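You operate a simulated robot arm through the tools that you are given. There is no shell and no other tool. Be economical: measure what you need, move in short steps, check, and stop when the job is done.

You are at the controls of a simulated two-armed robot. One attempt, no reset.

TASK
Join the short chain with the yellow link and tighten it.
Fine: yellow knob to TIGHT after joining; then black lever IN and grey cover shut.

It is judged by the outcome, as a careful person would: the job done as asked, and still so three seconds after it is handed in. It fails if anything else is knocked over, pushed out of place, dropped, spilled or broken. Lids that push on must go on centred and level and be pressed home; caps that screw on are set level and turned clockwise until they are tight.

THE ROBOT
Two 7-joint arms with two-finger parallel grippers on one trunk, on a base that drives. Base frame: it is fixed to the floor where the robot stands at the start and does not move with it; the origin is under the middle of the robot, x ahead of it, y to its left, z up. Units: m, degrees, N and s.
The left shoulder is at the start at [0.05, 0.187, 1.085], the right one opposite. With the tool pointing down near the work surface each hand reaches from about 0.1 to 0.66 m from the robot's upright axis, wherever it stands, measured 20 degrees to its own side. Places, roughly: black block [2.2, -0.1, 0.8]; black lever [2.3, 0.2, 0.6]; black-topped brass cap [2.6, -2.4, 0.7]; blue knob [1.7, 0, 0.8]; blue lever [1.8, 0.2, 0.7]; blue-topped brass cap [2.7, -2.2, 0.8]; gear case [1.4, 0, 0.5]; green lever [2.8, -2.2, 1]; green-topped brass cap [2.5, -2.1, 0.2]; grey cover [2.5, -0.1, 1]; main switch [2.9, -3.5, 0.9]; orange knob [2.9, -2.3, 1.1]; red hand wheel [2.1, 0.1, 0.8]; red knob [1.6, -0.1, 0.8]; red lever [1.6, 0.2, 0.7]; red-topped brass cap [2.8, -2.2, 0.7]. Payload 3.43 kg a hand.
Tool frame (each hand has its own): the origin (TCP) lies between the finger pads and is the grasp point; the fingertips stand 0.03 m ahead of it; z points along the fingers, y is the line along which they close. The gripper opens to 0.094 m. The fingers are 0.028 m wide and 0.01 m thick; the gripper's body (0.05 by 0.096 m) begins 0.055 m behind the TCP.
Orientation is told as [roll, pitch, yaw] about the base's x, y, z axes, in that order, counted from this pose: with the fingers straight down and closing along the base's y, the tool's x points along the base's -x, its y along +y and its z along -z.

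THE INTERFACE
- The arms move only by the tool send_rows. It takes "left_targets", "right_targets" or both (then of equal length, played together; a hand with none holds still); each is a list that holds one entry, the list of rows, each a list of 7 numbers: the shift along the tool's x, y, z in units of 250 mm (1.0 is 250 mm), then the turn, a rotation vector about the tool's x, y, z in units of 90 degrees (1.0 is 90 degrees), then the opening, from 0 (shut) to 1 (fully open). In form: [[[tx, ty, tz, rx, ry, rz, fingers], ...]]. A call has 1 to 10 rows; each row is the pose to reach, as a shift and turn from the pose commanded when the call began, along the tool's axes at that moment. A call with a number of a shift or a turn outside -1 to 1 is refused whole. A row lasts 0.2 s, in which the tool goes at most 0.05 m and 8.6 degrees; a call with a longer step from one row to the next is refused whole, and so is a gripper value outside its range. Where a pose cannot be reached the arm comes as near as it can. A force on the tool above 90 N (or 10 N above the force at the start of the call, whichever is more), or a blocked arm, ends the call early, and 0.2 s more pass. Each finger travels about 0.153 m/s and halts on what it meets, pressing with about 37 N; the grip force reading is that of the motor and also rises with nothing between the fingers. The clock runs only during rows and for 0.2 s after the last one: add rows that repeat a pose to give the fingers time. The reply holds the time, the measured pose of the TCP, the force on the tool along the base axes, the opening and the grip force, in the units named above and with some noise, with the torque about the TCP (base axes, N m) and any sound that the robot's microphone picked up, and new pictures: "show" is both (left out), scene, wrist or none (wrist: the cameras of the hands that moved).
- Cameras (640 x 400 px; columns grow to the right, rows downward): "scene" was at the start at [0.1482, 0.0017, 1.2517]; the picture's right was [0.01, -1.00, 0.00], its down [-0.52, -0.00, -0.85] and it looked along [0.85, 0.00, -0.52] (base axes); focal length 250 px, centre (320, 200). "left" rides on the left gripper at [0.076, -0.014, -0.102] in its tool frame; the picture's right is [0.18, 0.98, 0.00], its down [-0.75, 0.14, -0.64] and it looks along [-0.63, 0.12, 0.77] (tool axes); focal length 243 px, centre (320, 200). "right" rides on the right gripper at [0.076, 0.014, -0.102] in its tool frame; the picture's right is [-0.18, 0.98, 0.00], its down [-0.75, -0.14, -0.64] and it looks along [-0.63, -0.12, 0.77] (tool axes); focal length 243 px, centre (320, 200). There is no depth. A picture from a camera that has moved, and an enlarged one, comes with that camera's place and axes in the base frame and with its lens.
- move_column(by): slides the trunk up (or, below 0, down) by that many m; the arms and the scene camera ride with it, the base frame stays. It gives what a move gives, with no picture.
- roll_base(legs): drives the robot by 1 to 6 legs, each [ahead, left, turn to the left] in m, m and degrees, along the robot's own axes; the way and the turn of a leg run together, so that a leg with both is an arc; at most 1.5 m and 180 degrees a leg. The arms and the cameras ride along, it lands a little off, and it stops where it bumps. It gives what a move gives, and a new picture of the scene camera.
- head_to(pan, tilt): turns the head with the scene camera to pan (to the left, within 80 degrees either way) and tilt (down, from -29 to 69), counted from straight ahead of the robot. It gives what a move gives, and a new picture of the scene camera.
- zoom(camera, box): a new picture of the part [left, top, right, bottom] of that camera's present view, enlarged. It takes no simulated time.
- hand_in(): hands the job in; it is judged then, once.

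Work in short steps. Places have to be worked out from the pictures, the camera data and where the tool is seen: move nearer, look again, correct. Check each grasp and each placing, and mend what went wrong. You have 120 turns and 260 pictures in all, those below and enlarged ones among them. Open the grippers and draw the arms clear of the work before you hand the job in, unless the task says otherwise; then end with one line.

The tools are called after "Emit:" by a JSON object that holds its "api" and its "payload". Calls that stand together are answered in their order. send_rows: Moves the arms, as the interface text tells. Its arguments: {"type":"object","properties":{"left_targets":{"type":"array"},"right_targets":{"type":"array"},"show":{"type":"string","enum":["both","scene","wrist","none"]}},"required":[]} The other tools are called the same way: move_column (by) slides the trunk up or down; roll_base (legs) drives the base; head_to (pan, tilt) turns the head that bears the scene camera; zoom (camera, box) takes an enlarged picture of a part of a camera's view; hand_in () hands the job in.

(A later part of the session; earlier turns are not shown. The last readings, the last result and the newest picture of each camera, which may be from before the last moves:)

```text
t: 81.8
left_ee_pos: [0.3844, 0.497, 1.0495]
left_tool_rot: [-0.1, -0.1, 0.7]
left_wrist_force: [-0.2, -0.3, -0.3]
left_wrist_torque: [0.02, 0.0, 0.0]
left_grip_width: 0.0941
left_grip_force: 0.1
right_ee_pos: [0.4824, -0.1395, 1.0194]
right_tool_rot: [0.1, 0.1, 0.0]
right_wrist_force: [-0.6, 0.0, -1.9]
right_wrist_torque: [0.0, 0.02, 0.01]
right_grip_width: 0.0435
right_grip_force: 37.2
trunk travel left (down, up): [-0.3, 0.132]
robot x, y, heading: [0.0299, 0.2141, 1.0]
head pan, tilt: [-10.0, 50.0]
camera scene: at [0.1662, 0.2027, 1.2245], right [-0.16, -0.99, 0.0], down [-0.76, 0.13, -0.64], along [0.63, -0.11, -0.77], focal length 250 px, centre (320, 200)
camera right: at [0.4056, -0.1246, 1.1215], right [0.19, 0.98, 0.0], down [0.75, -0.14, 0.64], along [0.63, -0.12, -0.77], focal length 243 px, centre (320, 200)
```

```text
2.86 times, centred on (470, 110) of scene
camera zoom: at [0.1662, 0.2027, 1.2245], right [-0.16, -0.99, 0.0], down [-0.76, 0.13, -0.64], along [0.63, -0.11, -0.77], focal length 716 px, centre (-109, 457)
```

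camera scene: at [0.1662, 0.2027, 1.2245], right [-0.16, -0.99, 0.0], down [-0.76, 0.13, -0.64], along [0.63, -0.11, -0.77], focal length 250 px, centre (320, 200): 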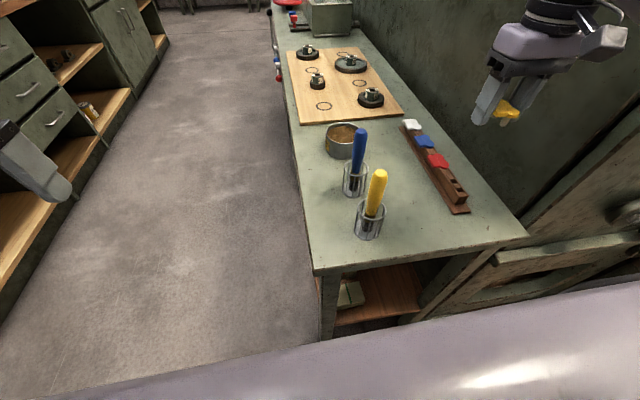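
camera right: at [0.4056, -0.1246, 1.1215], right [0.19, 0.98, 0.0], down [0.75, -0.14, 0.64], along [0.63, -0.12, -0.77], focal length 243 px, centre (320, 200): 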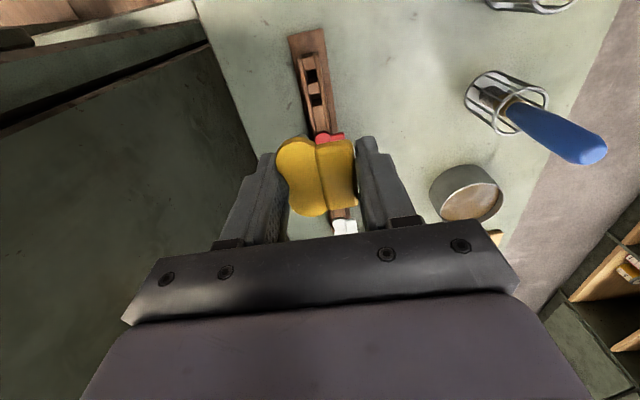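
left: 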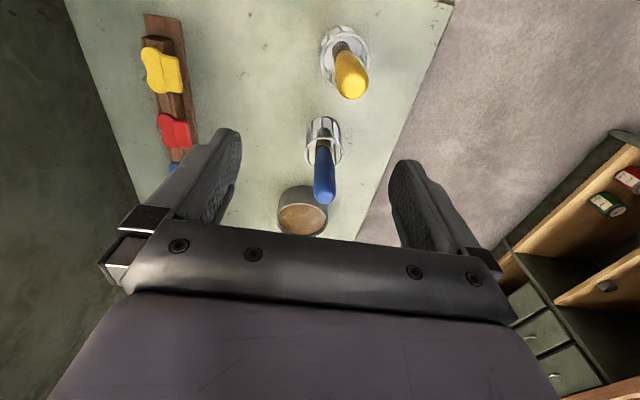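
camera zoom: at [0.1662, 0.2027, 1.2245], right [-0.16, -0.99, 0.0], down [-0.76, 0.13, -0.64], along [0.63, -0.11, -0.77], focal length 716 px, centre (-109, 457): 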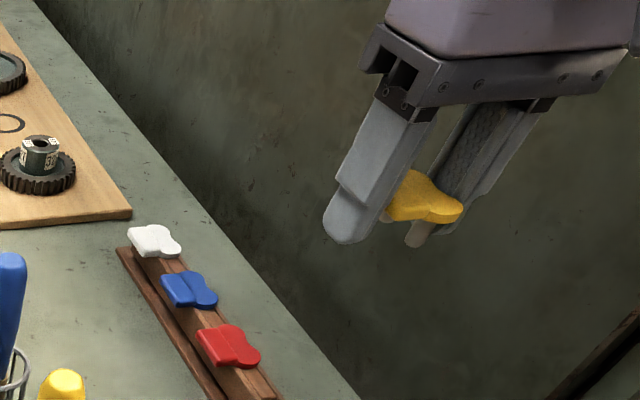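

Link lifted with pins visible; the emptied rack sockets seen from this wrist view give a reference for placing at the chain. I record it precisely.

Emit:
{"api": "zoom", "payload": {"camera": "right", "box": [260, 30, 380, 150]}}

Emit:
{"api": "zoom", "payload": {"camera": "scene", "box": [450, 60, 550, 140]}}

```text
3.33 times, centred on (320, 90) of right
camera zoom: at [0.4056, -0.1246, 1.1215], right [0.19, 0.98, 0.0], down [0.75, -0.14, 0.64], along [0.63, -0.12, -0.77], focal length 809 px, centre (320, 567)
```

zoom: 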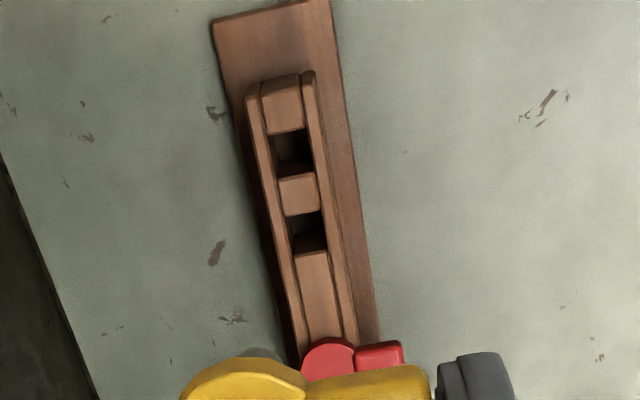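

```text
5.00 times, centred on (500, 100) of scene
camera zoom: at [0.1662, 0.2027, 1.2245], right [-0.16, -0.99, 0.0], down [-0.76, 0.13, -0.64], along [0.63, -0.11, -0.77], focal length 1253 px, centre (-580, 700)
```

zoom: 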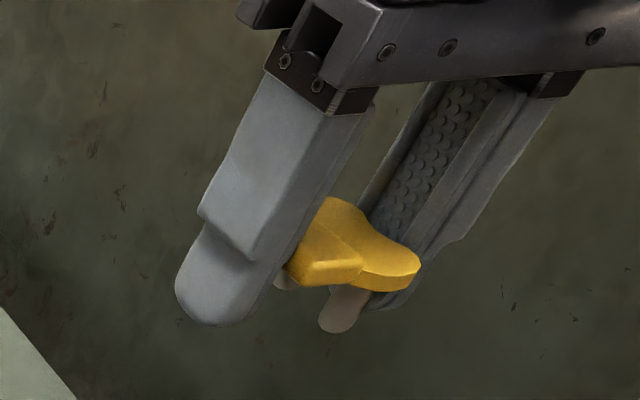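

Now carry: raise the column a bit, then drive back to the chain station along the known path.

Emit:
{"api": "move_column", "payload": {"by": 0.1}}

Emit:
{"api": "roll_base", "payload": {"legs": [[0, 0.74, 0], [1.1, 0, 0], [1.1, 0, 0], [0, 0, -90]]}}

Emit:
{"api": "head_to", "payload": {"pan": 0, "tilt": 42}}

```text
t: 83.1
left_ee_pos: [0.3847, 0.4976, 1.1487]
left_tool_rot: [-0.1, 0.0, 0.8]
left_wrist_force: [-0.3, -0.2, 0.3]
left_wrist_torque: [0.05, -0.03, -0.01]
left_grip_width: 0.094
left_grip_force: 0.1
right_ee_pos: [0.481, -0.139, 1.1188]
right_tool_rot: [0.1, 0.2, 0.0]
right_wrist_force: [-0.8, 0.6, -1.4]
right_wrist_torque: [0.02, 0.0, -0.01]
right_grip_width: 0.0433
right_grip_force: 37.1
trunk travel left (down, up): [-0.4, 0.032]
robot x, y, heading: [0.0307, 0.214, 0.5]
head pan, tilt: [-10.0, 50.0]
```

```text
t: 104.1
left_ee_pos: [2.505, 0.6193, 1.1491]
left_tool_rot: [0.0, 0.0, -89.5]
left_wrist_force: [-0.2, -0.6, -0.4]
left_wrist_torque: [-0.03, 0.01, 0.0]
left_grip_width: 0.0939
left_grip_force: 0.0
right_ee_pos: [1.8686, 0.527, 1.1189]
right_tool_rot: [0.1, 0.1, -90.4]
right_wrist_force: [0.4, -0.5, -2.1]
right_wrist_torque: [-0.01, -0.02, 0.01]
right_grip_width: 0.0406
right_grip_force: 37.1
trunk travel left (down, up): [-0.4, 0.032]
robot x, y, heading: [2.2207, 0.978, -89.9]
head pan, tilt: [-10.0, 50.0]
camera scene: at [2.2103, 0.8408, 1.3246], right [-0.99, 0.17, 0.0], down [0.13, 0.76, -0.64], along [-0.11, -0.63, -0.77], focal length 250 px, centre (320, 200)
```

scene: 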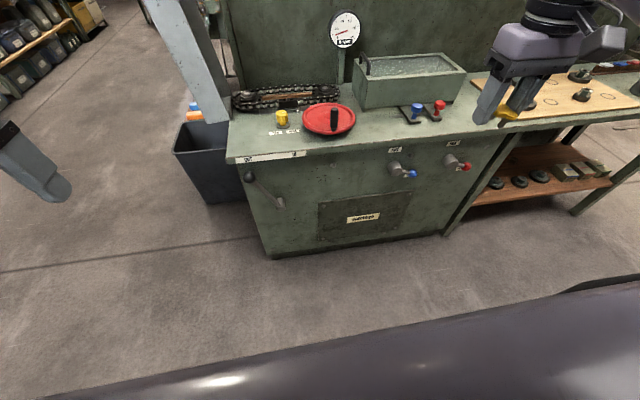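

```text
t: 104.8
left_ee_pos: [2.5049, 0.6195, 1.1497]
left_tool_rot: [-0.2, 0.0, -89.7]
left_wrist_force: [0.0, -0.1, -0.2]
left_wrist_torque: [0.04, 0.03, -0.03]
left_grip_width: 0.0942
left_grip_force: 0.0
right_ee_pos: [1.8679, 0.5265, 1.1187]
right_tool_rot: [0.0, 0.1, -90.3]
right_wrist_force: [-0.4, -0.7, -1.4]
right_wrist_torque: [-0.01, 0.03, 0.02]
right_grip_width: 0.0404
right_grip_force: 36.8
trunk travel left (down, up): [-0.4, 0.032]
robot x, y, heading: [2.226, 0.9695, -89.7]
head pan, tilt: [0.0, 42.0]
camera scene: at [2.2238, 0.8331, 1.3358], right [-1.0, 0.0, 0.0], down [0.0, 0.67, -0.74], along [0.0, -0.74, -0.67], focal length 250 px, centre (320, 200)
```

scene: 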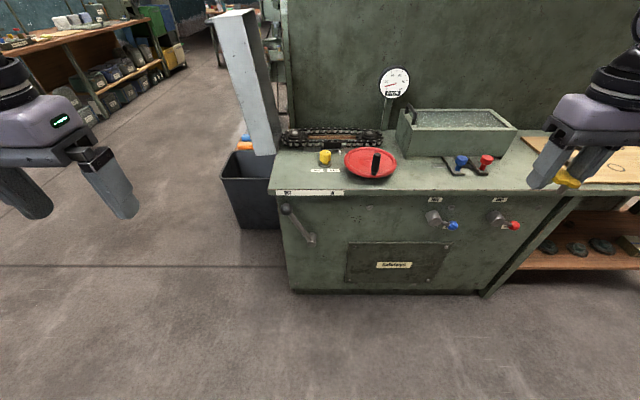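

The grip width went from 43 to 40 mm, so the link may have shifted; I check the wrist view.

Emit:
{"api": "zoom", "payload": {"camera": "right", "box": [220, 80, 420, 240]}}

Emit:
{"api": "zoom", "payload": {"camera": "scene", "box": [510, 110, 640, 200]}}

```text
2.50 times, centred on (320, 160) of right
camera zoom: at [1.8831, 0.6027, 1.221], right [0.98, -0.19, 0.0], down [-0.15, -0.75, 0.64], along [-0.12, -0.63, -0.77], focal length 606 px, centre (320, 300)
```

zoom: 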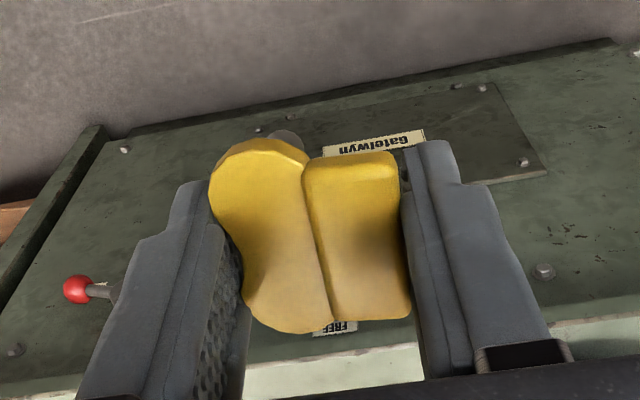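

```text
4.44 times, centred on (575, 155) of scene
camera zoom: at [2.2238, 0.8331, 1.3358], right [-1.0, 0.0, 0.0], down [0.0, 0.67, -0.74], along [0.0, -0.74, -0.67], focal length 1114 px, centre (-813, 400)
```

zoom: 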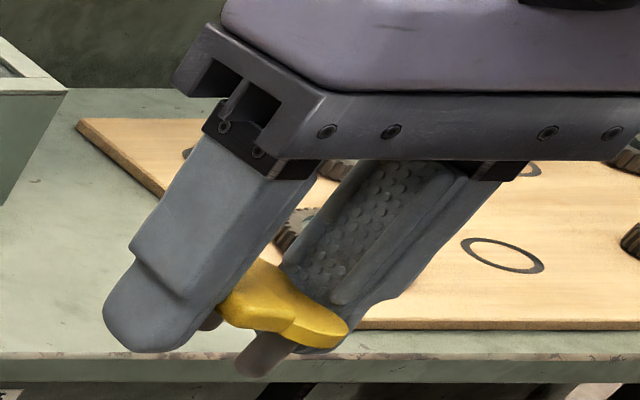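

The link sits nearly as before. I turn the hand +90° (to yaw 0) in free space in two calls.

Emit:
{"api": "send_rows", "payload": {"right_targets": [[[0, 0, 0, 0, 0, -0.08, 0.2], [0, 0, 0, 0, 0, -0.16, 0.2], [0, 0, 0, 0, 0, -0.24, 0.2], [0, 0, 0, 0, 0, -0.32, 0.2], [0, 0, 0, 0, 0, -0.4, 0.2], [0, 0, 0, 0, 0, -0.48, 0.2], [0, 0, 0, 0, 0, -0.54, 0.2]]], "show": "none"}}

Emit:
{"api": "send_rows", "payload": {"right_targets": [[[0, 0, 0, 0, 0, -0.08, 0.2], [0, 0, 0, 0, 0, -0.16, 0.2], [0, 0, 0, 0, 0, -0.24, 0.2], [0, 0, 0, 0, 0, -0.32, 0.2], [0, 0, 0, 0, 0, -0.4, 0.2], [0, 0, 0, 0, 0, -0.46, 0.2]]], "show": "both"}}

```text
t: 106.4
left_ee_pos: [2.5035, 0.6193, 1.1487]
left_tool_rot: [0.0, 0.0, -89.5]
left_wrist_force: [0.3, -0.6, -0.2]
left_wrist_torque: [0.01, 0.02, -0.02]
left_grip_width: 0.0939
left_grip_force: 0.0
right_ee_pos: [1.9327, 0.5633, 1.1127]
right_tool_rot: [0.1, 0.1, -44.9]
right_wrist_force: [0.2, 0.0, -1.2]
right_wrist_torque: [0.02, -0.05, 0.03]
right_grip_width: 0.0403
right_grip_force: 37.1
right hand out of reach, approached as far as the arm can: row 5, 6, 7
trunk travel left (down, up): [-0.4, 0.032]
robot x, y, heading: [2.2232, 0.9768, -89.9]
head pan, tilt: [0.0, 42.0]
```

```text
t: 107.8
left_ee_pos: [2.5034, 0.62, 1.1499]
left_tool_rot: [-0.1, -0.1, -89.6]
left_wrist_force: [-0.2, 0.2, -0.4]
left_wrist_torque: [0.0, -0.01, 0.01]
left_grip_width: 0.094
left_grip_force: 0.1
right_ee_pos: [2.0403, 0.684, 1.1097]
right_tool_rot: [0.1, -0.1, -5.7]
right_wrist_force: [0.3, -0.3, -1.2]
right_wrist_torque: [-0.05, -0.04, 0.02]
right_grip_width: 0.0401
right_grip_force: 37.4
right hand out of reach, approached as far as the arm can: row 1, 2, 3, 4, 5, 6
trunk travel left (down, up): [-0.4, 0.032]
robot x, y, heading: [2.2212, 0.9772, -89.7]
head pan, tilt: [0.0, 42.0]
camera scene: at [2.2228, 0.8337, 1.3359], right [-1.0, 0.0, 0.0], down [0.0, 0.67, -0.74], along [0.0, -0.74, -0.67], focal length 250 px, centre (320, 200)
camera right: at [1.9652, 0.706, 1.2108], right [0.28, 0.96, 0.0], down [0.74, -0.21, 0.64], along [0.62, -0.18, -0.77], focal length 243 px, centre (320, 200)
```

scene: 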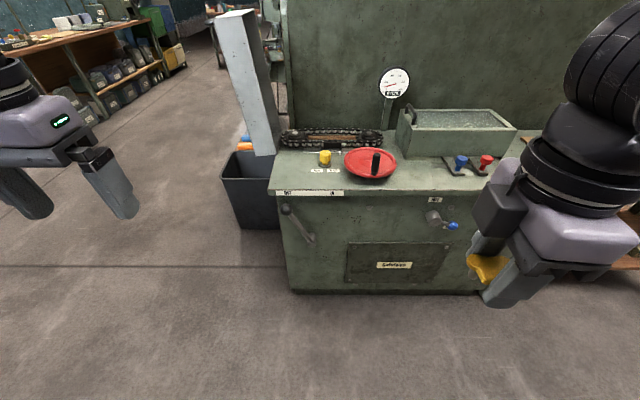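
right: 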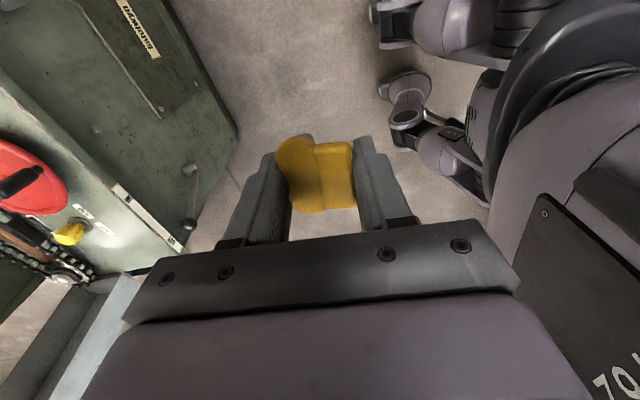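

Turned fully, the reach is limited. I test whether the hand at 45° relative yaw reaches far at working height, which would allow approaching the chain at an angle.

Emit:
{"api": "send_rows", "payload": {"right_targets": [[[0.03, -0.1, 0.08, 0, 0, 0.044, 0.2], [0.06, -0.2, 0.16, 0, 0, 0.088, 0.2], [0.09, -0.3, 0.24, 0, 0, 0.132, 0.2], [0.12, -0.4, 0.32, 0, 0, 0.176, 0.2], [0.15, -0.5, 0.4, 0, 0, 0.22, 0.2], [0.18, -0.6, 0.48, 0, 0, 0.264, 0.2], [0.21, -0.7, 0.56, 0, 0, 0.308, 0.2], [0.24, -0.8, 0.64, 0, 0, 0.352, 0.2], [0.26, -0.9, 0.72, 0, 0, 0.396, 0.2], [0.28, -1.0, 0.8, 0, 0, 0.437, 0.2]]], "show": "scene"}}

```text
t: 110.0
left_ee_pos: [2.5041, 0.6192, 1.1487]
left_tool_rot: [-0.1, 0.0, -89.5]
left_wrist_force: [0.3, 0.3, 0.7]
left_wrist_torque: [0.01, 0.02, 0.0]
left_grip_width: 0.0939
left_grip_force: 0.0
right_ee_pos: [1.969, 0.5581, 0.9656]
right_tool_rot: [0.0, 0.0, -41.2]
right_wrist_force: [0.4, 0.9, -1.2]
right_wrist_torque: [0.02, -0.03, 0.01]
right_grip_width: 0.0406
right_grip_force: 36.7
right hand out of reach, approached as far as the arm can: row 1, 2, 3, 4, 5, 6, 7, 8, 9, 10
trunk travel left (down, up): [-0.4, 0.032]
robot x, y, heading: [2.2223, 0.9713, -89.7]
head pan, tilt: [0.0, 42.0]
camera scene: at [2.2239, 0.833, 1.3358], right [-1.0, 0.0, 0.0], down [0.0, 0.67, -0.74], along [0.0, -0.74, -0.67], focal length 250 px, centre (320, 200)
```

scene: 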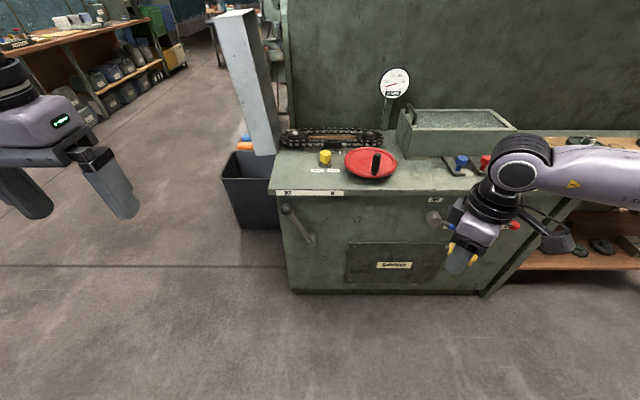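

The turn-limit is relative to the arm direction, so I'll approach with the robot nearly parallel to the bench (heading ≈ -15°). First bring the hand to a compact carry pose.

Emit:
{"api": "send_rows", "payload": {"right_targets": [[[0.06, -0.04, -0.1, 0, 0, 0.08, 0.2], [0.12, -0.08, -0.2, 0, 0, 0.16, 0.2], [0.2, -0.12, -0.3, 0, 0, 0.24, 0.2], [0.26, -0.17, -0.4, 0, 0, 0.32, 0.2], [0.33, -0.217, -0.46, 0, 0, 0.376, 0.2], [0.33, -0.217, -0.46, 0, 0, 0.376, 0.2]]], "show": "wrist"}}

```text
t: 111.4
left_ee_pos: [2.5045, 0.6203, 1.149]
left_tool_rot: [-0.1, 0.0, -89.6]
left_wrist_force: [0.0, 0.3, 1.4]
left_wrist_torque: [0.03, 0.02, -0.01]
left_grip_width: 0.094
left_grip_force: 0.1
right_ee_pos: [1.8749, 0.5739, 1.0826]
right_tool_rot: [0.1, 0.0, -77.1]
right_wrist_force: [1.0, 0.2, -1.7]
right_wrist_torque: [0.0, 0.02, 0.02]
right_grip_width: 0.0404
right_grip_force: 37.0
trunk travel left (down, up): [-0.4, 0.032]
robot x, y, heading: [2.2289, 0.9678, -89.7]
head pan, tilt: [0.0, 42.0]
camera right: at [1.8728, 0.651, 1.1843], right [1.0, 0.04, 0.0], down [0.03, -0.77, 0.64], along [0.03, -0.64, -0.77], focal length 243 px, centre (320, 200)
```

right: 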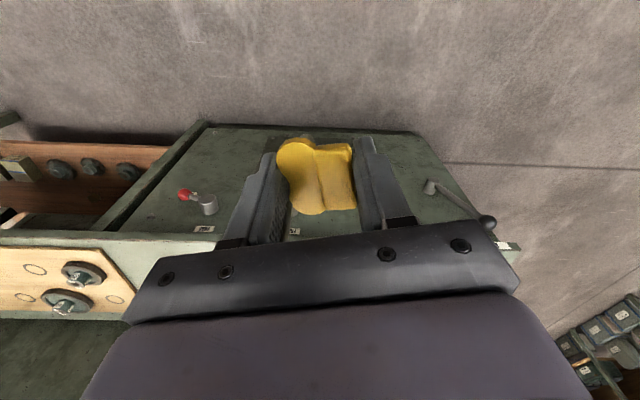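

Test the needed arm posture here in free space before driving (same robot-relative target).

Emit:
{"api": "send_rows", "payload": {"right_targets": [[[-0.08, -0.1, 0.1, 0, 0, -0.01, 0.2], [-0.15, -0.2, 0.2, 0, 0, -0.027, 0.2], [-0.22, -0.3, 0.3, 0, 0, -0.027, 0.2], [-0.3, -0.4, 0.4, 0, 0, -0.027, 0.2], [-0.38, -0.51, 0.52, 0, 0, -0.027, 0.2], [-0.38, -0.51, 0.52, 0, 0, -0.027, 0.2]]], "show": "none"}}

```text
t: 112.8
left_ee_pos: [2.5051, 0.6208, 1.1496]
left_tool_rot: [0.0, 0.0, -89.6]
left_wrist_force: [-0.7, 0.4, 0.1]
left_wrist_torque: [0.03, -0.01, 0.03]
left_grip_width: 0.0941
left_grip_force: 0.0
right_ee_pos: [1.8109, 0.4943, 1.0022]
right_tool_rot: [0.1, 0.0, -74.5]
right_wrist_force: [0.1, -0.6, -0.7]
right_wrist_torque: [-0.01, -0.04, 0.01]
right_grip_width: 0.0405
right_grip_force: 37.1
right hand out of reach, approached as far as the arm can: row 4, 5, 6
trunk travel left (down, up): [-0.4, 0.032]
robot x, y, heading: [2.2254, 0.9749, -89.6]
head pan, tilt: [0.0, 42.0]
```

That limit rules out this way unless the base gets very near. I test turning the other way (clockwise), which would allow re-gripping the link by its ends.

Emit:
{"api": "send_rows", "payload": {"right_targets": [[[0.03, 0, 0, 0, 0, 0.09, 0.2], [0.06, 0, 0, 0, 0, 0.18, 0.2], [0.09, 0, 0, 0, 0, 0.27, 0.2], [0.12, 0, 0, 0, 0, 0.36, 0.2], [0.12, 0, 0, 0, 0, 0.45, 0.2], [0.12, 0, 0, 0, 0, 0.54, 0.2], [0.12, 0, 0, 0, 0, 0.63, 0.2], [0.12, 0, 0, 0, 0, 0.72, 0.2], [0.12, 0, 0, 0, 0, 0.81, 0.2], [0.12, 0, 0, 0, 0, 0.9, 0.2]]], "show": "none"}}

Emit:
{"api": "send_rows", "payload": {"right_targets": [[[0, 0, 0, 0, 0, 0.09, 0.2], [0, 0, 0, 0, 0, 0.18, 0.2], [0, 0, 0, 0, 0, 0.27, 0.2]]], "show": "none"}}

```text
t: 115.0
left_ee_pos: [2.504, 0.6204, 1.1484]
left_tool_rot: [-0.1, 0.0, -89.5]
left_wrist_force: [-0.6, -0.4, 0.1]
left_wrist_torque: [0.0, 0.0, 0.02]
left_grip_width: 0.0941
left_grip_force: 0.1
right_ee_pos: [1.8032, 0.5252, 1.0009]
right_tool_rot: [0.0, 0.1, -155.6]
right_wrist_force: [0.1, 0.2, -1.1]
right_wrist_torque: [-0.05, -0.01, -0.02]
right_grip_width: 0.0406
right_grip_force: 36.5
trunk travel left (down, up): [-0.4, 0.032]
robot x, y, heading: [2.2236, 0.9751, -89.8]
head pan, tilt: [0.0, 42.0]
```

```text
t: 115.8
left_ee_pos: [2.5045, 0.619, 1.1487]
left_tool_rot: [-0.1, -0.1, -89.6]
left_wrist_force: [-0.5, -0.3, -0.8]
left_wrist_torque: [0.0, -0.01, 0.0]
left_grip_width: 0.0943
left_grip_force: 0.1
right_ee_pos: [1.8036, 0.5266, 1.001]
right_tool_rot: [0.0, 0.1, -179.9]
right_wrist_force: [-0.4, -0.2, -0.9]
right_wrist_torque: [0.02, -0.01, -0.01]
right_grip_width: 0.0402
right_grip_force: 36.9
trunk travel left (down, up): [-0.4, 0.032]
robot x, y, heading: [2.2236, 0.9742, -89.6]
head pan, tilt: [0.0, 42.0]
```

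Clockwise turning is free. So I'll re-seat the link in the rack and re-grip it across the tab's ends (closing along x), which is natural at the chain. Turn the hand back, then drive to the rack.

Emit:
{"api": "send_rows", "payload": {"right_targets": [[[0, 0, -0.05, 0, 0, -0.09, 0.2], [0, 0, -0.1, 0, 0, -0.18, 0.2], [0, 0, -0.15, 0, 0, -0.27, 0.2], [0, 0, -0.2, 0, 0, -0.36, 0.2], [0, 0, -0.25, 0, 0, -0.45, 0.2], [0, 0, -0.3, 0, 0, -0.54, 0.2], [0, 0, -0.35, 0, 0, -0.63, 0.2], [0, 0, -0.4, 0, 0, -0.72, 0.2], [0, 0, -0.4, 0, 0, -0.81, 0.2], [0, 0, -0.4, 0, 0, -0.9, 0.2]]], "show": "none"}}

Emit:
{"api": "roll_base", "payload": {"legs": [[0, -1.095, 0], [0, -1.095, 0], [0, 0, 90], [0, -0.74, 0]]}}

```text
t: 118.0
left_ee_pos: [2.5048, 0.6208, 1.1488]
left_tool_rot: [-0.2, 0.0, -89.5]
left_wrist_force: [-0.8, 0.4, 0.1]
left_wrist_torque: [0.0, 0.0, -0.03]
left_grip_width: 0.094
left_grip_force: 0.2
right_ee_pos: [1.8021, 0.5256, 1.1006]
right_tool_rot: [0.1, 0.1, -98.6]
right_wrist_force: [0.5, -0.1, -2.0]
right_wrist_torque: [0.01, 0.01, 0.01]
right_grip_width: 0.0402
right_grip_force: 36.5
trunk travel left (down, up): [-0.4, 0.032]
robot x, y, heading: [2.2237, 0.9761, -89.7]
head pan, tilt: [0.0, 42.0]
```

```text
t: 146.7
left_ee_pos: [0.4018, 0.5531, 1.1504]
left_tool_rot: [-0.1, -0.1, 2.8]
left_wrist_force: [0.4, 0.1, 0.1]
left_wrist_torque: [-0.02, -0.01, -0.01]
left_grip_width: 0.094
left_grip_force: 0.0
right_ee_pos: [0.5241, -0.1443, 1.1]
right_tool_rot: [0.0, 0.1, -6.4]
right_wrist_force: [0.0, 0.5, -1.4]
right_wrist_torque: [0.03, -0.01, 0.02]
right_grip_width: 0.0401
right_grip_force: 37.6
trunk travel left (down, up): [-0.4, 0.032]
robot x, y, heading: [0.0585, 0.2591, 2.8]
head pan, tilt: [0.0, 42.0]
stopped in leg 4: the robot was blocked; the commanded pose is now the measured one
camera scene: at [0.2019, 0.2652, 1.3358], right [0.05, -1.0, 0.0], down [-0.67, -0.03, -0.74], along [0.74, 0.03, -0.67], focal length 250 px, centre (320, 200)
```

scene: 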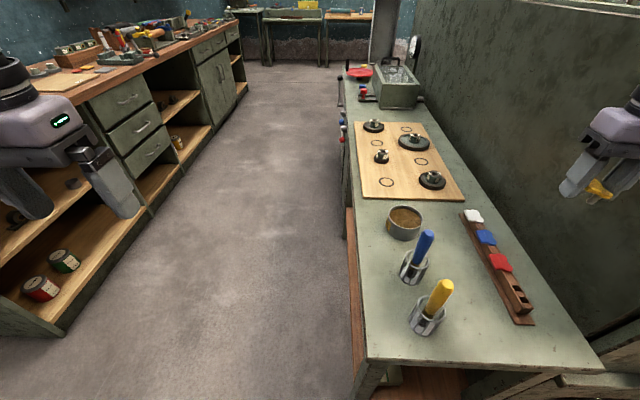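

The base stopped slightly short but the hand is above the rack. I bring the hand to the reference view pose (0.4824, -0.1395, 1.02, yaw 0).

Emit:
{"api": "send_rows", "payload": {"right_targets": [[[0.04, 0, 0.08, 0, 0, -0.03, 0.2], [0.08, 0, 0.16, 0, 0, -0.071, 0.2], [0.12, 0, 0.24, 0, 0, -0.071, 0.2], [0.169, 0, 0.32, 0, 0, -0.071, 0.2], [0.169, 0, 0.32, 0, 0, -0.071, 0.2]]], "show": "wrist"}}

Emit:
{"api": "zoom", "payload": {"camera": "right", "box": [260, 30, 380, 150]}}

```text
t: 147.9
left_ee_pos: [0.4028, 0.5542, 1.149]
left_tool_rot: [0.0, -0.1, 2.7]
left_wrist_force: [0.1, 0.2, 0.2]
left_wrist_torque: [0.0, 0.0, 0.0]
left_grip_width: 0.094
left_grip_force: 0.0
right_ee_pos: [0.4824, -0.1371, 1.0217]
right_tool_rot: [0.0, 0.0, -0.1]
right_wrist_force: [0.0, -0.1, -1.6]
right_wrist_torque: [0.0, 0.0, -0.01]
right_grip_width: 0.0399
right_grip_force: 36.7
trunk travel left (down, up): [-0.4, 0.032]
robot x, y, heading: [0.0561, 0.2623, 2.5]
head pan, tilt: [0.0, 42.0]
camera right: at [0.4069, -0.1223, 1.123], right [0.19, 0.98, 0.0], down [0.75, -0.14, 0.64], along [0.63, -0.12, -0.77], focal length 243 px, centre (320, 200)
```

right: 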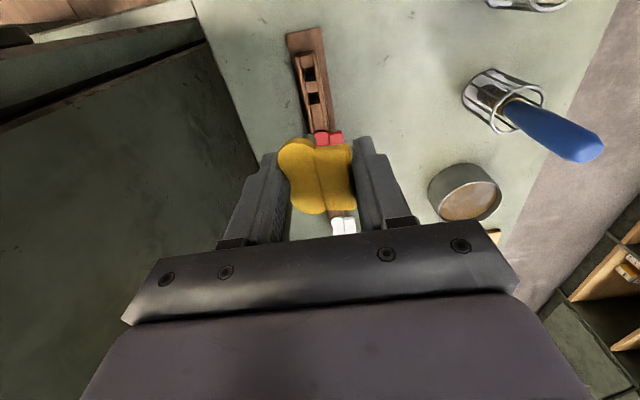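

```text
3.33 times, centred on (320, 90) of right
camera zoom: at [0.4069, -0.1223, 1.123], right [0.19, 0.98, 0.0], down [0.75, -0.14, 0.64], along [0.63, -0.12, -0.77], focal length 809 px, centre (320, 567)
```

zoom: 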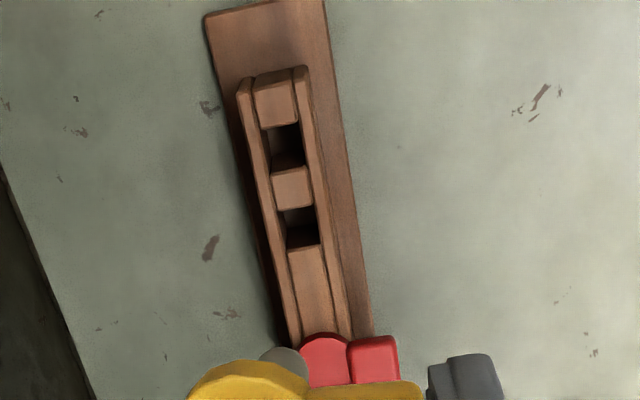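

The sockets match the reference; the link may have yawed slightly in the grip. I enlarge it to measure.

Emit:
{"api": "zoom", "payload": {"camera": "right", "box": [250, 120, 390, 230]}}

Emit:
{"api": "head_to", "payload": {"pan": -35, "tilt": 30}}

Emit:
{"api": "zoom", "payload": {"camera": "scene", "box": [310, 140, 450, 240]}}

```text
3.64 times, centred on (320, 175) of right
camera zoom: at [0.4069, -0.1223, 1.123], right [0.19, 0.98, 0.0], down [0.75, -0.14, 0.64], along [0.63, -0.12, -0.77], focal length 882 px, centre (320, 291)
```

zoom: 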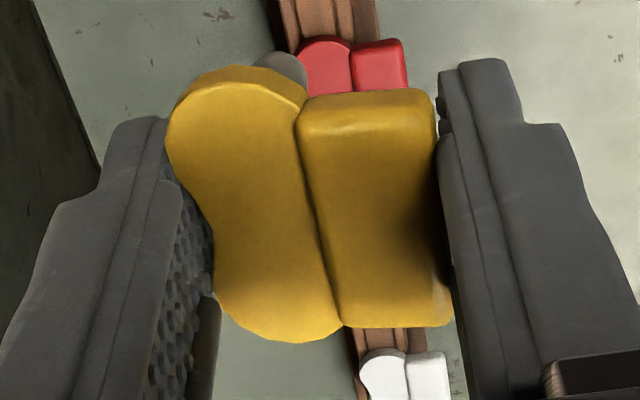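

```text
t: 148.9
left_ee_pos: [0.4029, 0.5527, 1.1495]
left_tool_rot: [-0.1, -0.1, 2.6]
left_wrist_force: [0.8, -0.2, -0.4]
left_wrist_torque: [-0.03, 0.0, 0.0]
left_grip_width: 0.0942
left_grip_force: 0.0
right_ee_pos: [0.4829, -0.1367, 1.0206]
right_tool_rot: [0.1, 0.2, 0.0]
right_wrist_force: [0.2, 0.3, -1.2]
right_wrist_torque: [-0.01, 0.07, -0.05]
right_grip_width: 0.0401
right_grip_force: 37.1
trunk travel left (down, up): [-0.4, 0.032]
robot x, y, heading: [0.0603, 0.2592, 2.6]
head pan, tilt: [-35.0, 30.0]
camera scene: at [0.1948, 0.2129, 1.3541], right [-0.54, -0.84, 0.0], down [-0.42, 0.27, -0.87], along [0.73, -0.46, -0.5], focal length 250 px, centre (320, 200)
```

scene: 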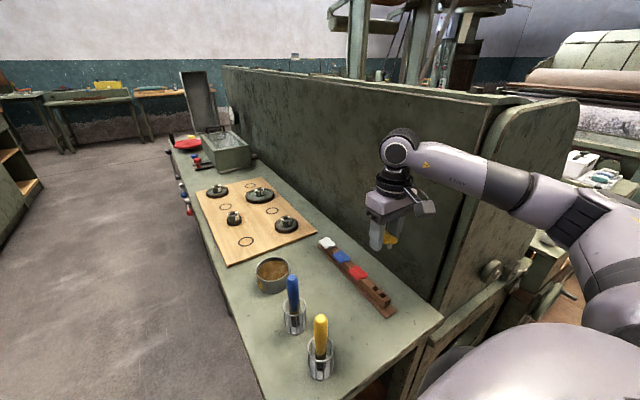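

```text
4.00 times, centred on (380, 190) of scene
camera zoom: at [0.1948, 0.2129, 1.3541], right [-0.54, -0.84, 0.0], down [-0.42, 0.27, -0.87], along [0.73, -0.46, -0.5], focal length 1002 px, centre (80, 240)
```

zoom: 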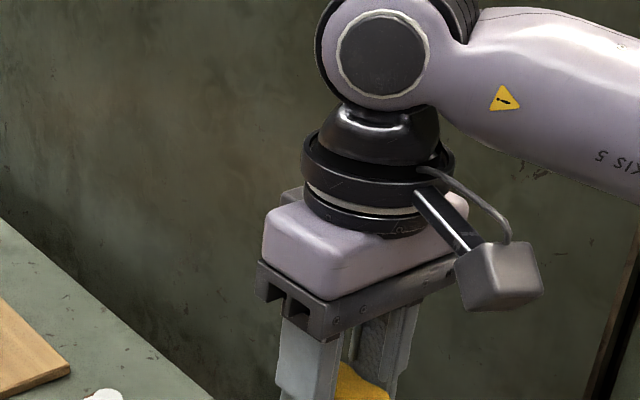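

The link is yawed about -3.5° in the grip. I counter-rotate and descend to just above the sockets, then look.

Emit:
{"api": "send_rows", "payload": {"right_targets": [[[0, 0, 0.1, 0, 0, -0.039, 0.2], [0, -0.004, 0.2, 0, 0, -0.039, 0.2], [-0.002, -0.006, 0.3, 0, 0, -0.039, 0.2], [-0.002, -0.006, 0.4, 0, 0, -0.039, 0.2], [-0.002, -0.006, 0.52, 0, 0, -0.039, 0.2], [-0.002, -0.006, 0.52, 0, 0, -0.039, 0.2]]], "show": "wrist"}}

Emit:
{"api": "zoom", "payload": {"camera": "right", "box": [240, 50, 400, 240]}}

Emit:
{"api": "zoom", "payload": {"camera": "scene", "box": [330, 230, 430, 330]}}

```text
t: 150.3
left_ee_pos: [0.4027, 0.5515, 1.1491]
left_tool_rot: [0.0, -0.1, 2.7]
left_wrist_force: [-0.5, 0.2, 0.1]
left_wrist_torque: [-0.02, 0.0, -0.01]
left_grip_width: 0.0942
left_grip_force: 0.0
right_ee_pos: [0.4833, -0.1387, 0.8911]
right_tool_rot: [0.0, 0.0, 3.3]
right_wrist_force: [-0.3, -0.1, -1.4]
right_wrist_torque: [0.01, 0.01, 0.01]
right_grip_width: 0.0397
right_grip_force: 36.6
trunk travel left (down, up): [-0.4, 0.032]
robot x, y, heading: [0.0583, 0.2553, 2.5]
head pan, tilt: [-35.0, 30.0]
camera right: at [0.4059, -0.1285, 0.9929], right [0.13, 0.99, 0.0], down [0.76, -0.1, 0.64], along [0.64, -0.08, -0.77], focal length 243 px, centre (320, 200)
```

right: 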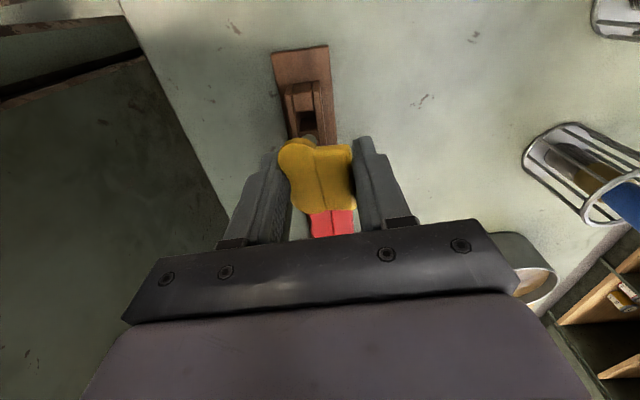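

```text
2.11 times, centred on (320, 145) of right
camera zoom: at [0.4059, -0.1285, 0.9929], right [0.13, 0.99, 0.0], down [0.76, -0.1, 0.64], along [0.64, -0.08, -0.77], focal length 511 px, centre (320, 316)
```

zoom: 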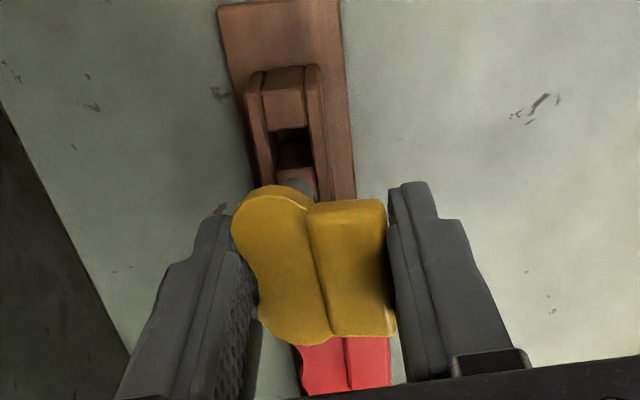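

```text
4.00 times, centred on (380, 280) of scene
camera zoom: at [0.1948, 0.2129, 1.3541], right [-0.54, -0.84, 0.0], down [-0.42, 0.27, -0.87], along [0.73, -0.46, -0.5], focal length 1002 px, centre (80, -120)
```

zoom: 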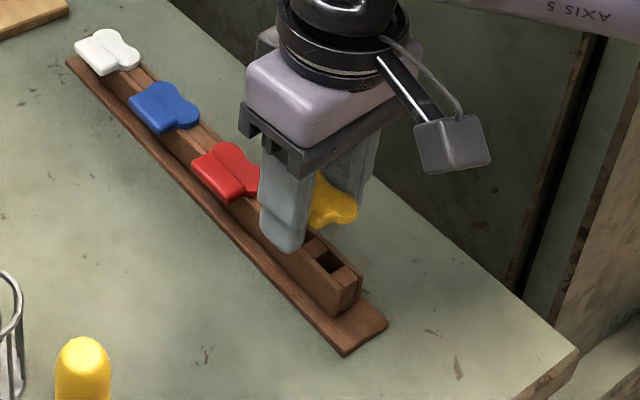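

Alignment looks plausible; descend another 25 mm watching the force.

Emit:
{"api": "send_rows", "payload": {"right_targets": [[[0, 0, 0.04, 0, 0, 0, 0.2], [0, 0, 0.08, 0, 0, 0, 0.2], [0, 0, 0.1, 0, 0, 0, 0.2]]], "show": "wrist"}}

Emit:
{"api": "zoom", "payload": {"camera": "right", "box": [260, 80, 380, 200]}}

Emit:
{"api": "zoom", "payload": {"camera": "scene", "box": [370, 250, 440, 320]}}

```text
t: 151.2
left_ee_pos: [0.4018, 0.5527, 1.1493]
left_tool_rot: [-0.1, -0.2, 2.8]
left_wrist_force: [-0.4, 0.2, -0.2]
left_wrist_torque: [0.01, 0.04, 0.0]
left_grip_width: 0.0942
left_grip_force: 0.0
right_ee_pos: [0.4822, -0.1394, 0.8683]
right_tool_rot: [-0.1, -0.2, 3.4]
right_wrist_force: [-2.4, 0.0, 10.5]
right_wrist_torque: [-0.02, -0.05, 0.0]
right_grip_width: 0.0401
right_grip_force: 36.5
trunk travel left (down, up): [-0.4, 0.032]
robot x, y, heading: [0.0625, 0.2606, 2.4]
head pan, tilt: [-35.0, 30.0]
camera right: at [0.4053, -0.1294, 0.9694], right [0.12, 0.99, 0.0], down [0.76, -0.1, 0.64], along [0.64, -0.08, -0.76], focal length 243 px, centre (320, 200)
```

right: 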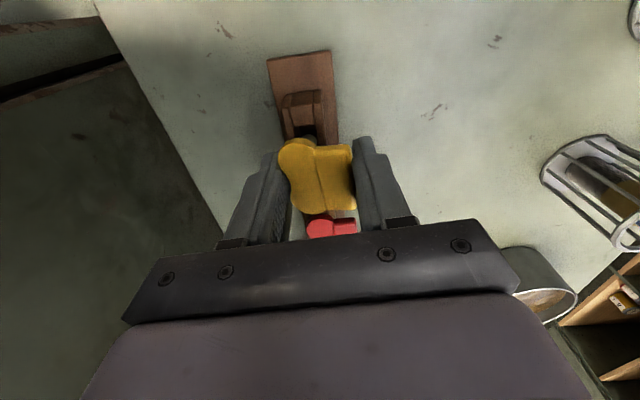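

```text
3.33 times, centred on (320, 140) of right
camera zoom: at [0.4053, -0.1294, 0.9694], right [0.12, 0.99, 0.0], down [0.76, -0.1, 0.64], along [0.64, -0.08, -0.76], focal length 809 px, centre (320, 400)
```

zoom: 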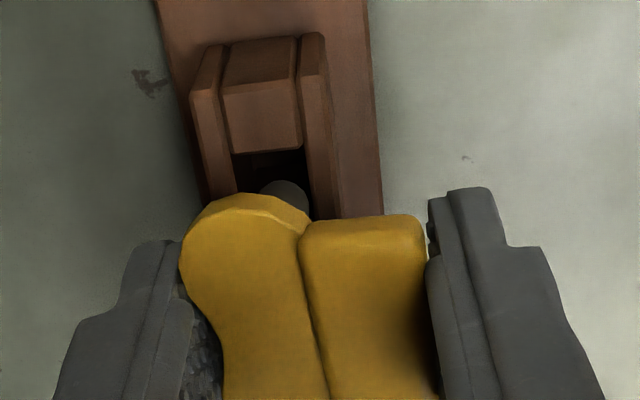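

```text
5.71 times, centred on (405, 285) of scene
camera zoom: at [0.1937, 0.2136, 1.3545], right [-0.54, -0.84, 0.0], down [-0.42, 0.27, -0.87], along [0.73, -0.46, -0.5], focal length 1432 px, centre (-166, -286)
```

zoom: 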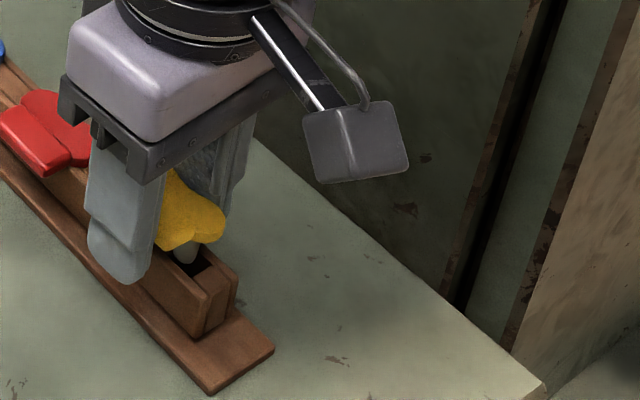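

The pin tips touch (12 N): seen from the wrist, the pin is ~3 mm too far to +y in the socket. Lift slightly, shift -3 mm in y, try again.

Emit:
{"api": "send_rows", "payload": {"right_targets": [[[0, 0, -0.016, 0, 0, 0, 0.2], [0, -0.011, -0.016, 0, 0, 0, 0.2], [0, -0.011, 0.02, 0, 0, 0, 0.2], [0, -0.011, 0.04, 0, 0, 0, 0.2]]], "show": "wrist"}}

Emit:
{"api": "zoom", "payload": {"camera": "right", "box": [260, 80, 380, 200]}}

Emit:
{"api": "zoom", "payload": {"camera": "scene", "box": [370, 260, 430, 320]}}

```text
t: 152.2
left_ee_pos: [0.4008, 0.5547, 1.1492]
left_tool_rot: [-0.1, -0.1, 2.7]
left_wrist_force: [-1.0, -0.7, 1.0]
left_wrist_torque: [0.02, -0.02, -0.01]
left_grip_width: 0.094
left_grip_force: 0.1
right_ee_pos: [0.4811, -0.141, 0.8573]
right_tool_rot: [0.1, 0.1, 3.5]
right_wrist_force: [-8.4, 9.0, 8.9]
right_wrist_torque: [0.06, 0.24, -0.22]
right_grip_width: 0.0403
right_grip_force: 37.2
trunk travel left (down, up): [-0.4, 0.032]
robot x, y, heading: [0.0599, 0.2572, 2.5]
head pan, tilt: [-35.0, 30.0]
camera right: at [0.4047, -0.1309, 0.958], right [0.12, 0.99, 0.0], down [0.76, -0.1, 0.64], along [0.64, -0.08, -0.77], focal length 243 px, centre (320, 200)
```

right: 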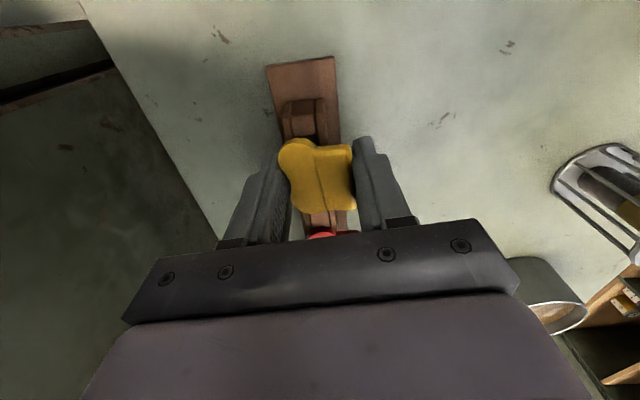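

```text
3.33 times, centred on (320, 140) of right
camera zoom: at [0.4047, -0.1309, 0.958], right [0.12, 0.99, 0.0], down [0.76, -0.1, 0.64], along [0.64, -0.08, -0.77], focal length 809 px, centre (320, 400)
```

zoom: 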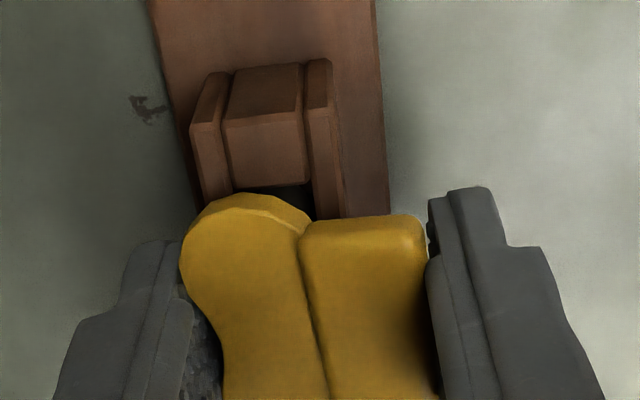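

```text
6.67 times, centred on (400, 290) of scene
camera zoom: at [0.1931, 0.2146, 1.3546], right [-0.54, -0.84, 0.0], down [-0.42, 0.27, -0.87], along [0.73, -0.47, -0.5], focal length 1670 px, centre (-213, -400)
```

zoom: 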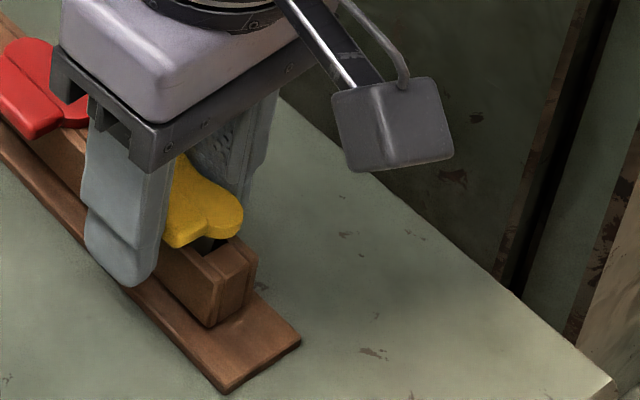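

Pins have entered (z down to 0.857). I relieve the side force a little and push on to the seat.

Emit:
{"api": "send_rows", "payload": {"right_targets": [[[0.006, 0.006, 0.0, 0, 0, 0, 0.2], [0.006, 0.006, 0.02, 0, 0, 0, 0.2], [0.006, 0.006, 0.04, 0, 0, 0, 0.2], [0.006, 0.006, 0.05, 0, 0, 0, 0.2]]], "show": "wrist"}}

Emit:
{"api": "zoom", "payload": {"camera": "scene", "box": [370, 260, 430, 320]}}

```text
t: 153.2
left_ee_pos: [0.402, 0.5564, 1.1488]
left_tool_rot: [-0.2, -0.2, 2.7]
left_wrist_force: [-0.1, -0.4, 0.0]
left_wrist_torque: [0.03, 0.0, -0.01]
left_grip_width: 0.094
left_grip_force: 0.1
right_ee_pos: [0.4801, -0.1404, 0.846]
right_tool_rot: [0.0, -0.2, 3.5]
right_wrist_force: [-2.9, 10.7, 28.1]
right_wrist_torque: [-0.45, 0.15, -0.16]
right_grip_width: 0.0407
right_grip_force: 37.2
trunk travel left (down, up): [-0.4, 0.032]
robot x, y, heading: [0.0613, 0.2558, 2.5]
head pan, tilt: [-35.0, 30.0]
camera right: at [0.4038, -0.1288, 0.9478], right [0.12, 0.99, 0.0], down [0.76, -0.09, 0.65], along [0.64, -0.08, -0.76], focal length 243 px, centre (320, 200)
```

right: 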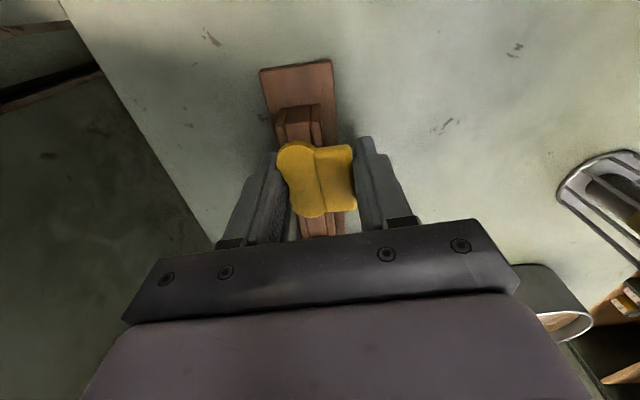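

```text
6.67 times, centred on (400, 290) of scene
camera zoom: at [0.1925, 0.216, 1.3548], right [-0.54, -0.84, 0.0], down [-0.42, 0.27, -0.87], along [0.73, -0.47, -0.5], focal length 1670 px, centre (-213, -400)
```

zoom: 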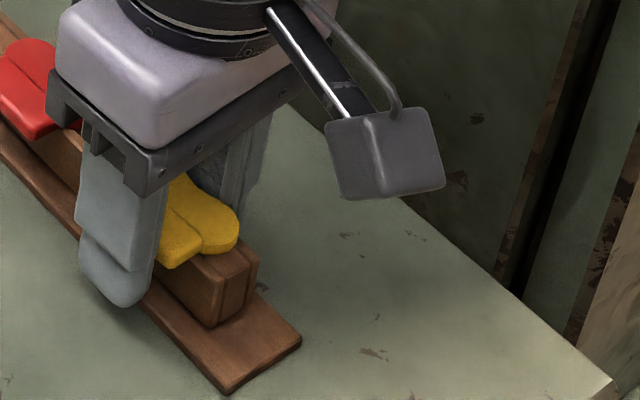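

Seated. Open, lift clear, and start turning the hand clockwise.

Emit:
{"api": "send_rows", "payload": {"right_targets": [[[0, 0, 0, 0, 0, 0, 0.5], [0, 0, 0, 0, 0, 0, 0.8], [0, 0, 0, 0, 0, 0, 0.8], [0, 0, -0.1, 0, 0, 0, 0.8], [0, 0, -0.25, 0, 0, 0, 0.8], [0, 0, -0.4, 0, 0, 0, 0.8]]], "show": "none"}}

Emit:
{"api": "send_rows", "payload": {"right_targets": [[[0, 0, 0, 0, 0, 0.09, 0.8], [0, 0, 0, 0, 0, 0.18, 0.8], [0, 0, 0, 0, 0, 0.27, 0.8], [0, 0, 0, 0, 0, 0.36, 0.8], [0, 0, 0, 0, 0, 0.45, 0.8], [0, 0, 0, 0, 0, 0.54, 0.8], [0, 0, 0, 0, 0, 0.63, 0.8], [0, 0, 0, 0, 0, 0.72, 0.8], [0, 0, 0, 0, 0, 0.81, 0.8], [0, 0, 0, 0, 0, 0.9, 0.8]]], "show": "both"}}

```text
t: 154.6
left_ee_pos: [0.403, 0.5536, 1.1492]
left_tool_rot: [0.0, -0.1, 2.7]
left_wrist_force: [0.1, -1.0, -0.4]
left_wrist_torque: [0.01, 0.0, 0.02]
left_grip_width: 0.0939
left_grip_force: 0.0
right_ee_pos: [0.4807, -0.1437, 0.9424]
right_tool_rot: [0.0, 0.1, 3.4]
right_wrist_force: [0.4, -0.2, -0.4]
right_wrist_torque: [0.02, 0.0, 0.05]
right_grip_width: 0.0754
right_grip_force: 0.0
trunk travel left (down, up): [-0.4, 0.032]
robot x, y, heading: [0.0572, 0.2573, 2.3]
head pan, tilt: [-35.0, 30.0]
```

```text
t: 156.8
left_ee_pos: [0.4022, 0.5528, 1.1489]
left_tool_rot: [0.0, -0.1, 2.7]
left_wrist_force: [-0.2, 0.6, 0.1]
left_wrist_torque: [0.0, 0.0, 0.0]
left_grip_width: 0.0939
left_grip_force: 0.1
right_ee_pos: [0.4814, -0.1417, 0.9429]
right_tool_rot: [0.0, 0.1, -77.8]
right_wrist_force: [0.3, -0.3, -0.5]
right_wrist_torque: [0.01, -0.01, 0.01]
right_grip_width: 0.0753
right_grip_force: 0.0
trunk travel left (down, up): [-0.4, 0.032]
robot x, y, heading: [0.062, 0.2558, 2.7]
head pan, tilt: [-35.0, 30.0]
camera scene: at [0.1947, 0.2129, 1.3541], right [-0.54, -0.84, 0.0], down [-0.42, 0.27, -0.87], along [0.73, -0.46, -0.5], focal length 250 px, centre (320, 200)
camera right: at [0.4796, -0.0637, 1.0441], right [1.0, 0.03, 0.0], down [0.02, -0.77, 0.64], along [0.02, -0.64, -0.77], focal length 243 px, centre (320, 200)
```

scene: 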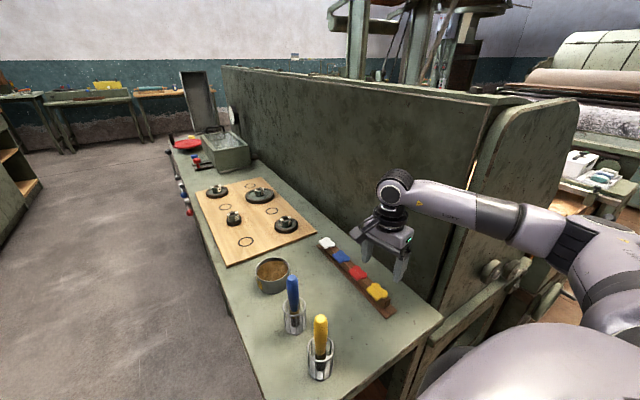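
right: 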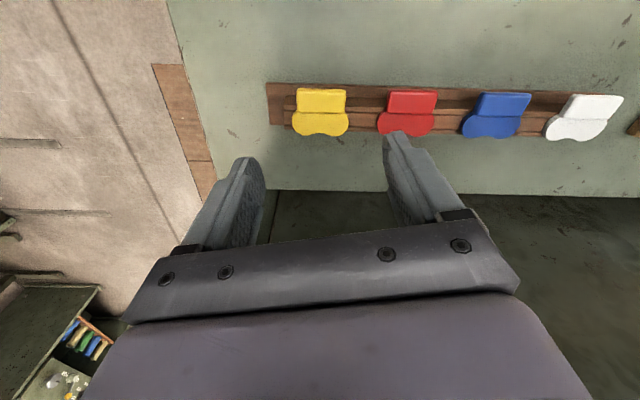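

I now see the tab clearly: centre ≈[0.483,-0.130], 39 mm long. I align yaw to -90 and move above the tab at y=-0.125.

Emit:
{"api": "send_rows", "payload": {"right_targets": [[[0.03, 0.01, 0.05, 0, 0, 0.07, 0.8], [0.063, 0.02, 0.12, 0, 0, 0.136, 0.8], [0.063, 0.02, 0.2, 0, 0, 0.136, 0.8], [0.063, 0.02, 0.2, 0, 0, 0.136, 0.8]]], "show": "wrist"}}

Emit:
{"api": "zoom", "payload": {"camera": "right", "box": [230, 60, 410, 220]}}

```text
t: 157.8
left_ee_pos: [0.4034, 0.5523, 1.1498]
left_tool_rot: [-0.1, -0.2, 2.6]
left_wrist_force: [0.3, 0.0, 0.3]
left_wrist_torque: [-0.04, -0.01, -0.02]
left_grip_width: 0.0939
left_grip_force: 0.0
right_ee_pos: [0.4809, -0.1244, 0.893]
right_tool_rot: [-0.1, 0.1, -89.8]
right_wrist_force: [-0.2, 0.3, -0.2]
right_wrist_torque: [0.02, -0.01, -0.01]
right_grip_width: 0.0751
right_grip_force: 0.1
trunk travel left (down, up): [-0.4, 0.032]
robot x, y, heading: [0.0597, 0.2577, 2.4]
head pan, tilt: [-35.0, 30.0]
camera right: at [0.4964, -0.0474, 0.9953], right [0.98, -0.18, 0.0], down [-0.14, -0.75, 0.64], along [-0.12, -0.63, -0.77], focal length 243 px, centre (320, 200)
```

right: 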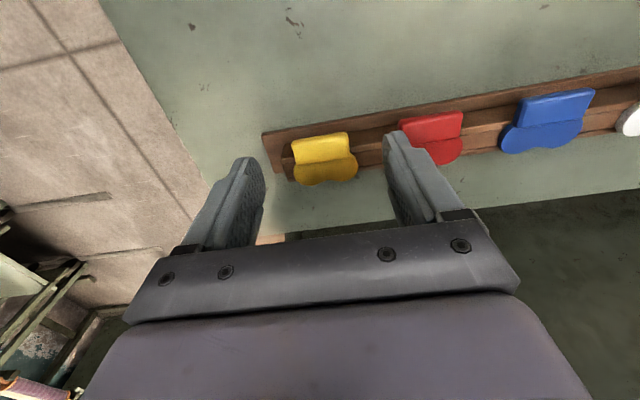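

```text
2.50 times, centred on (320, 140) of right
camera zoom: at [0.4964, -0.0474, 0.9953], right [0.98, -0.18, 0.0], down [-0.14, -0.75, 0.64], along [-0.12, -0.63, -0.77], focal length 606 px, centre (320, 350)
```

zoom: 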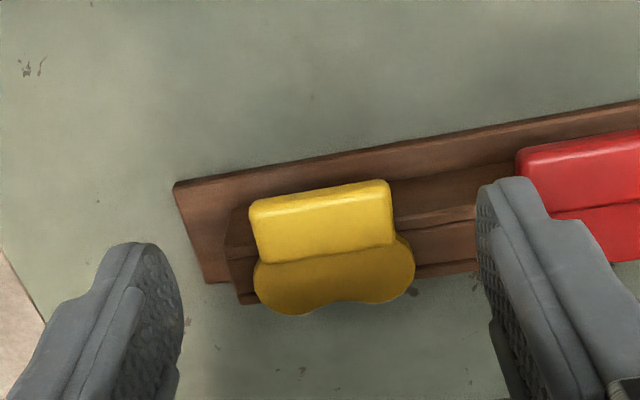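

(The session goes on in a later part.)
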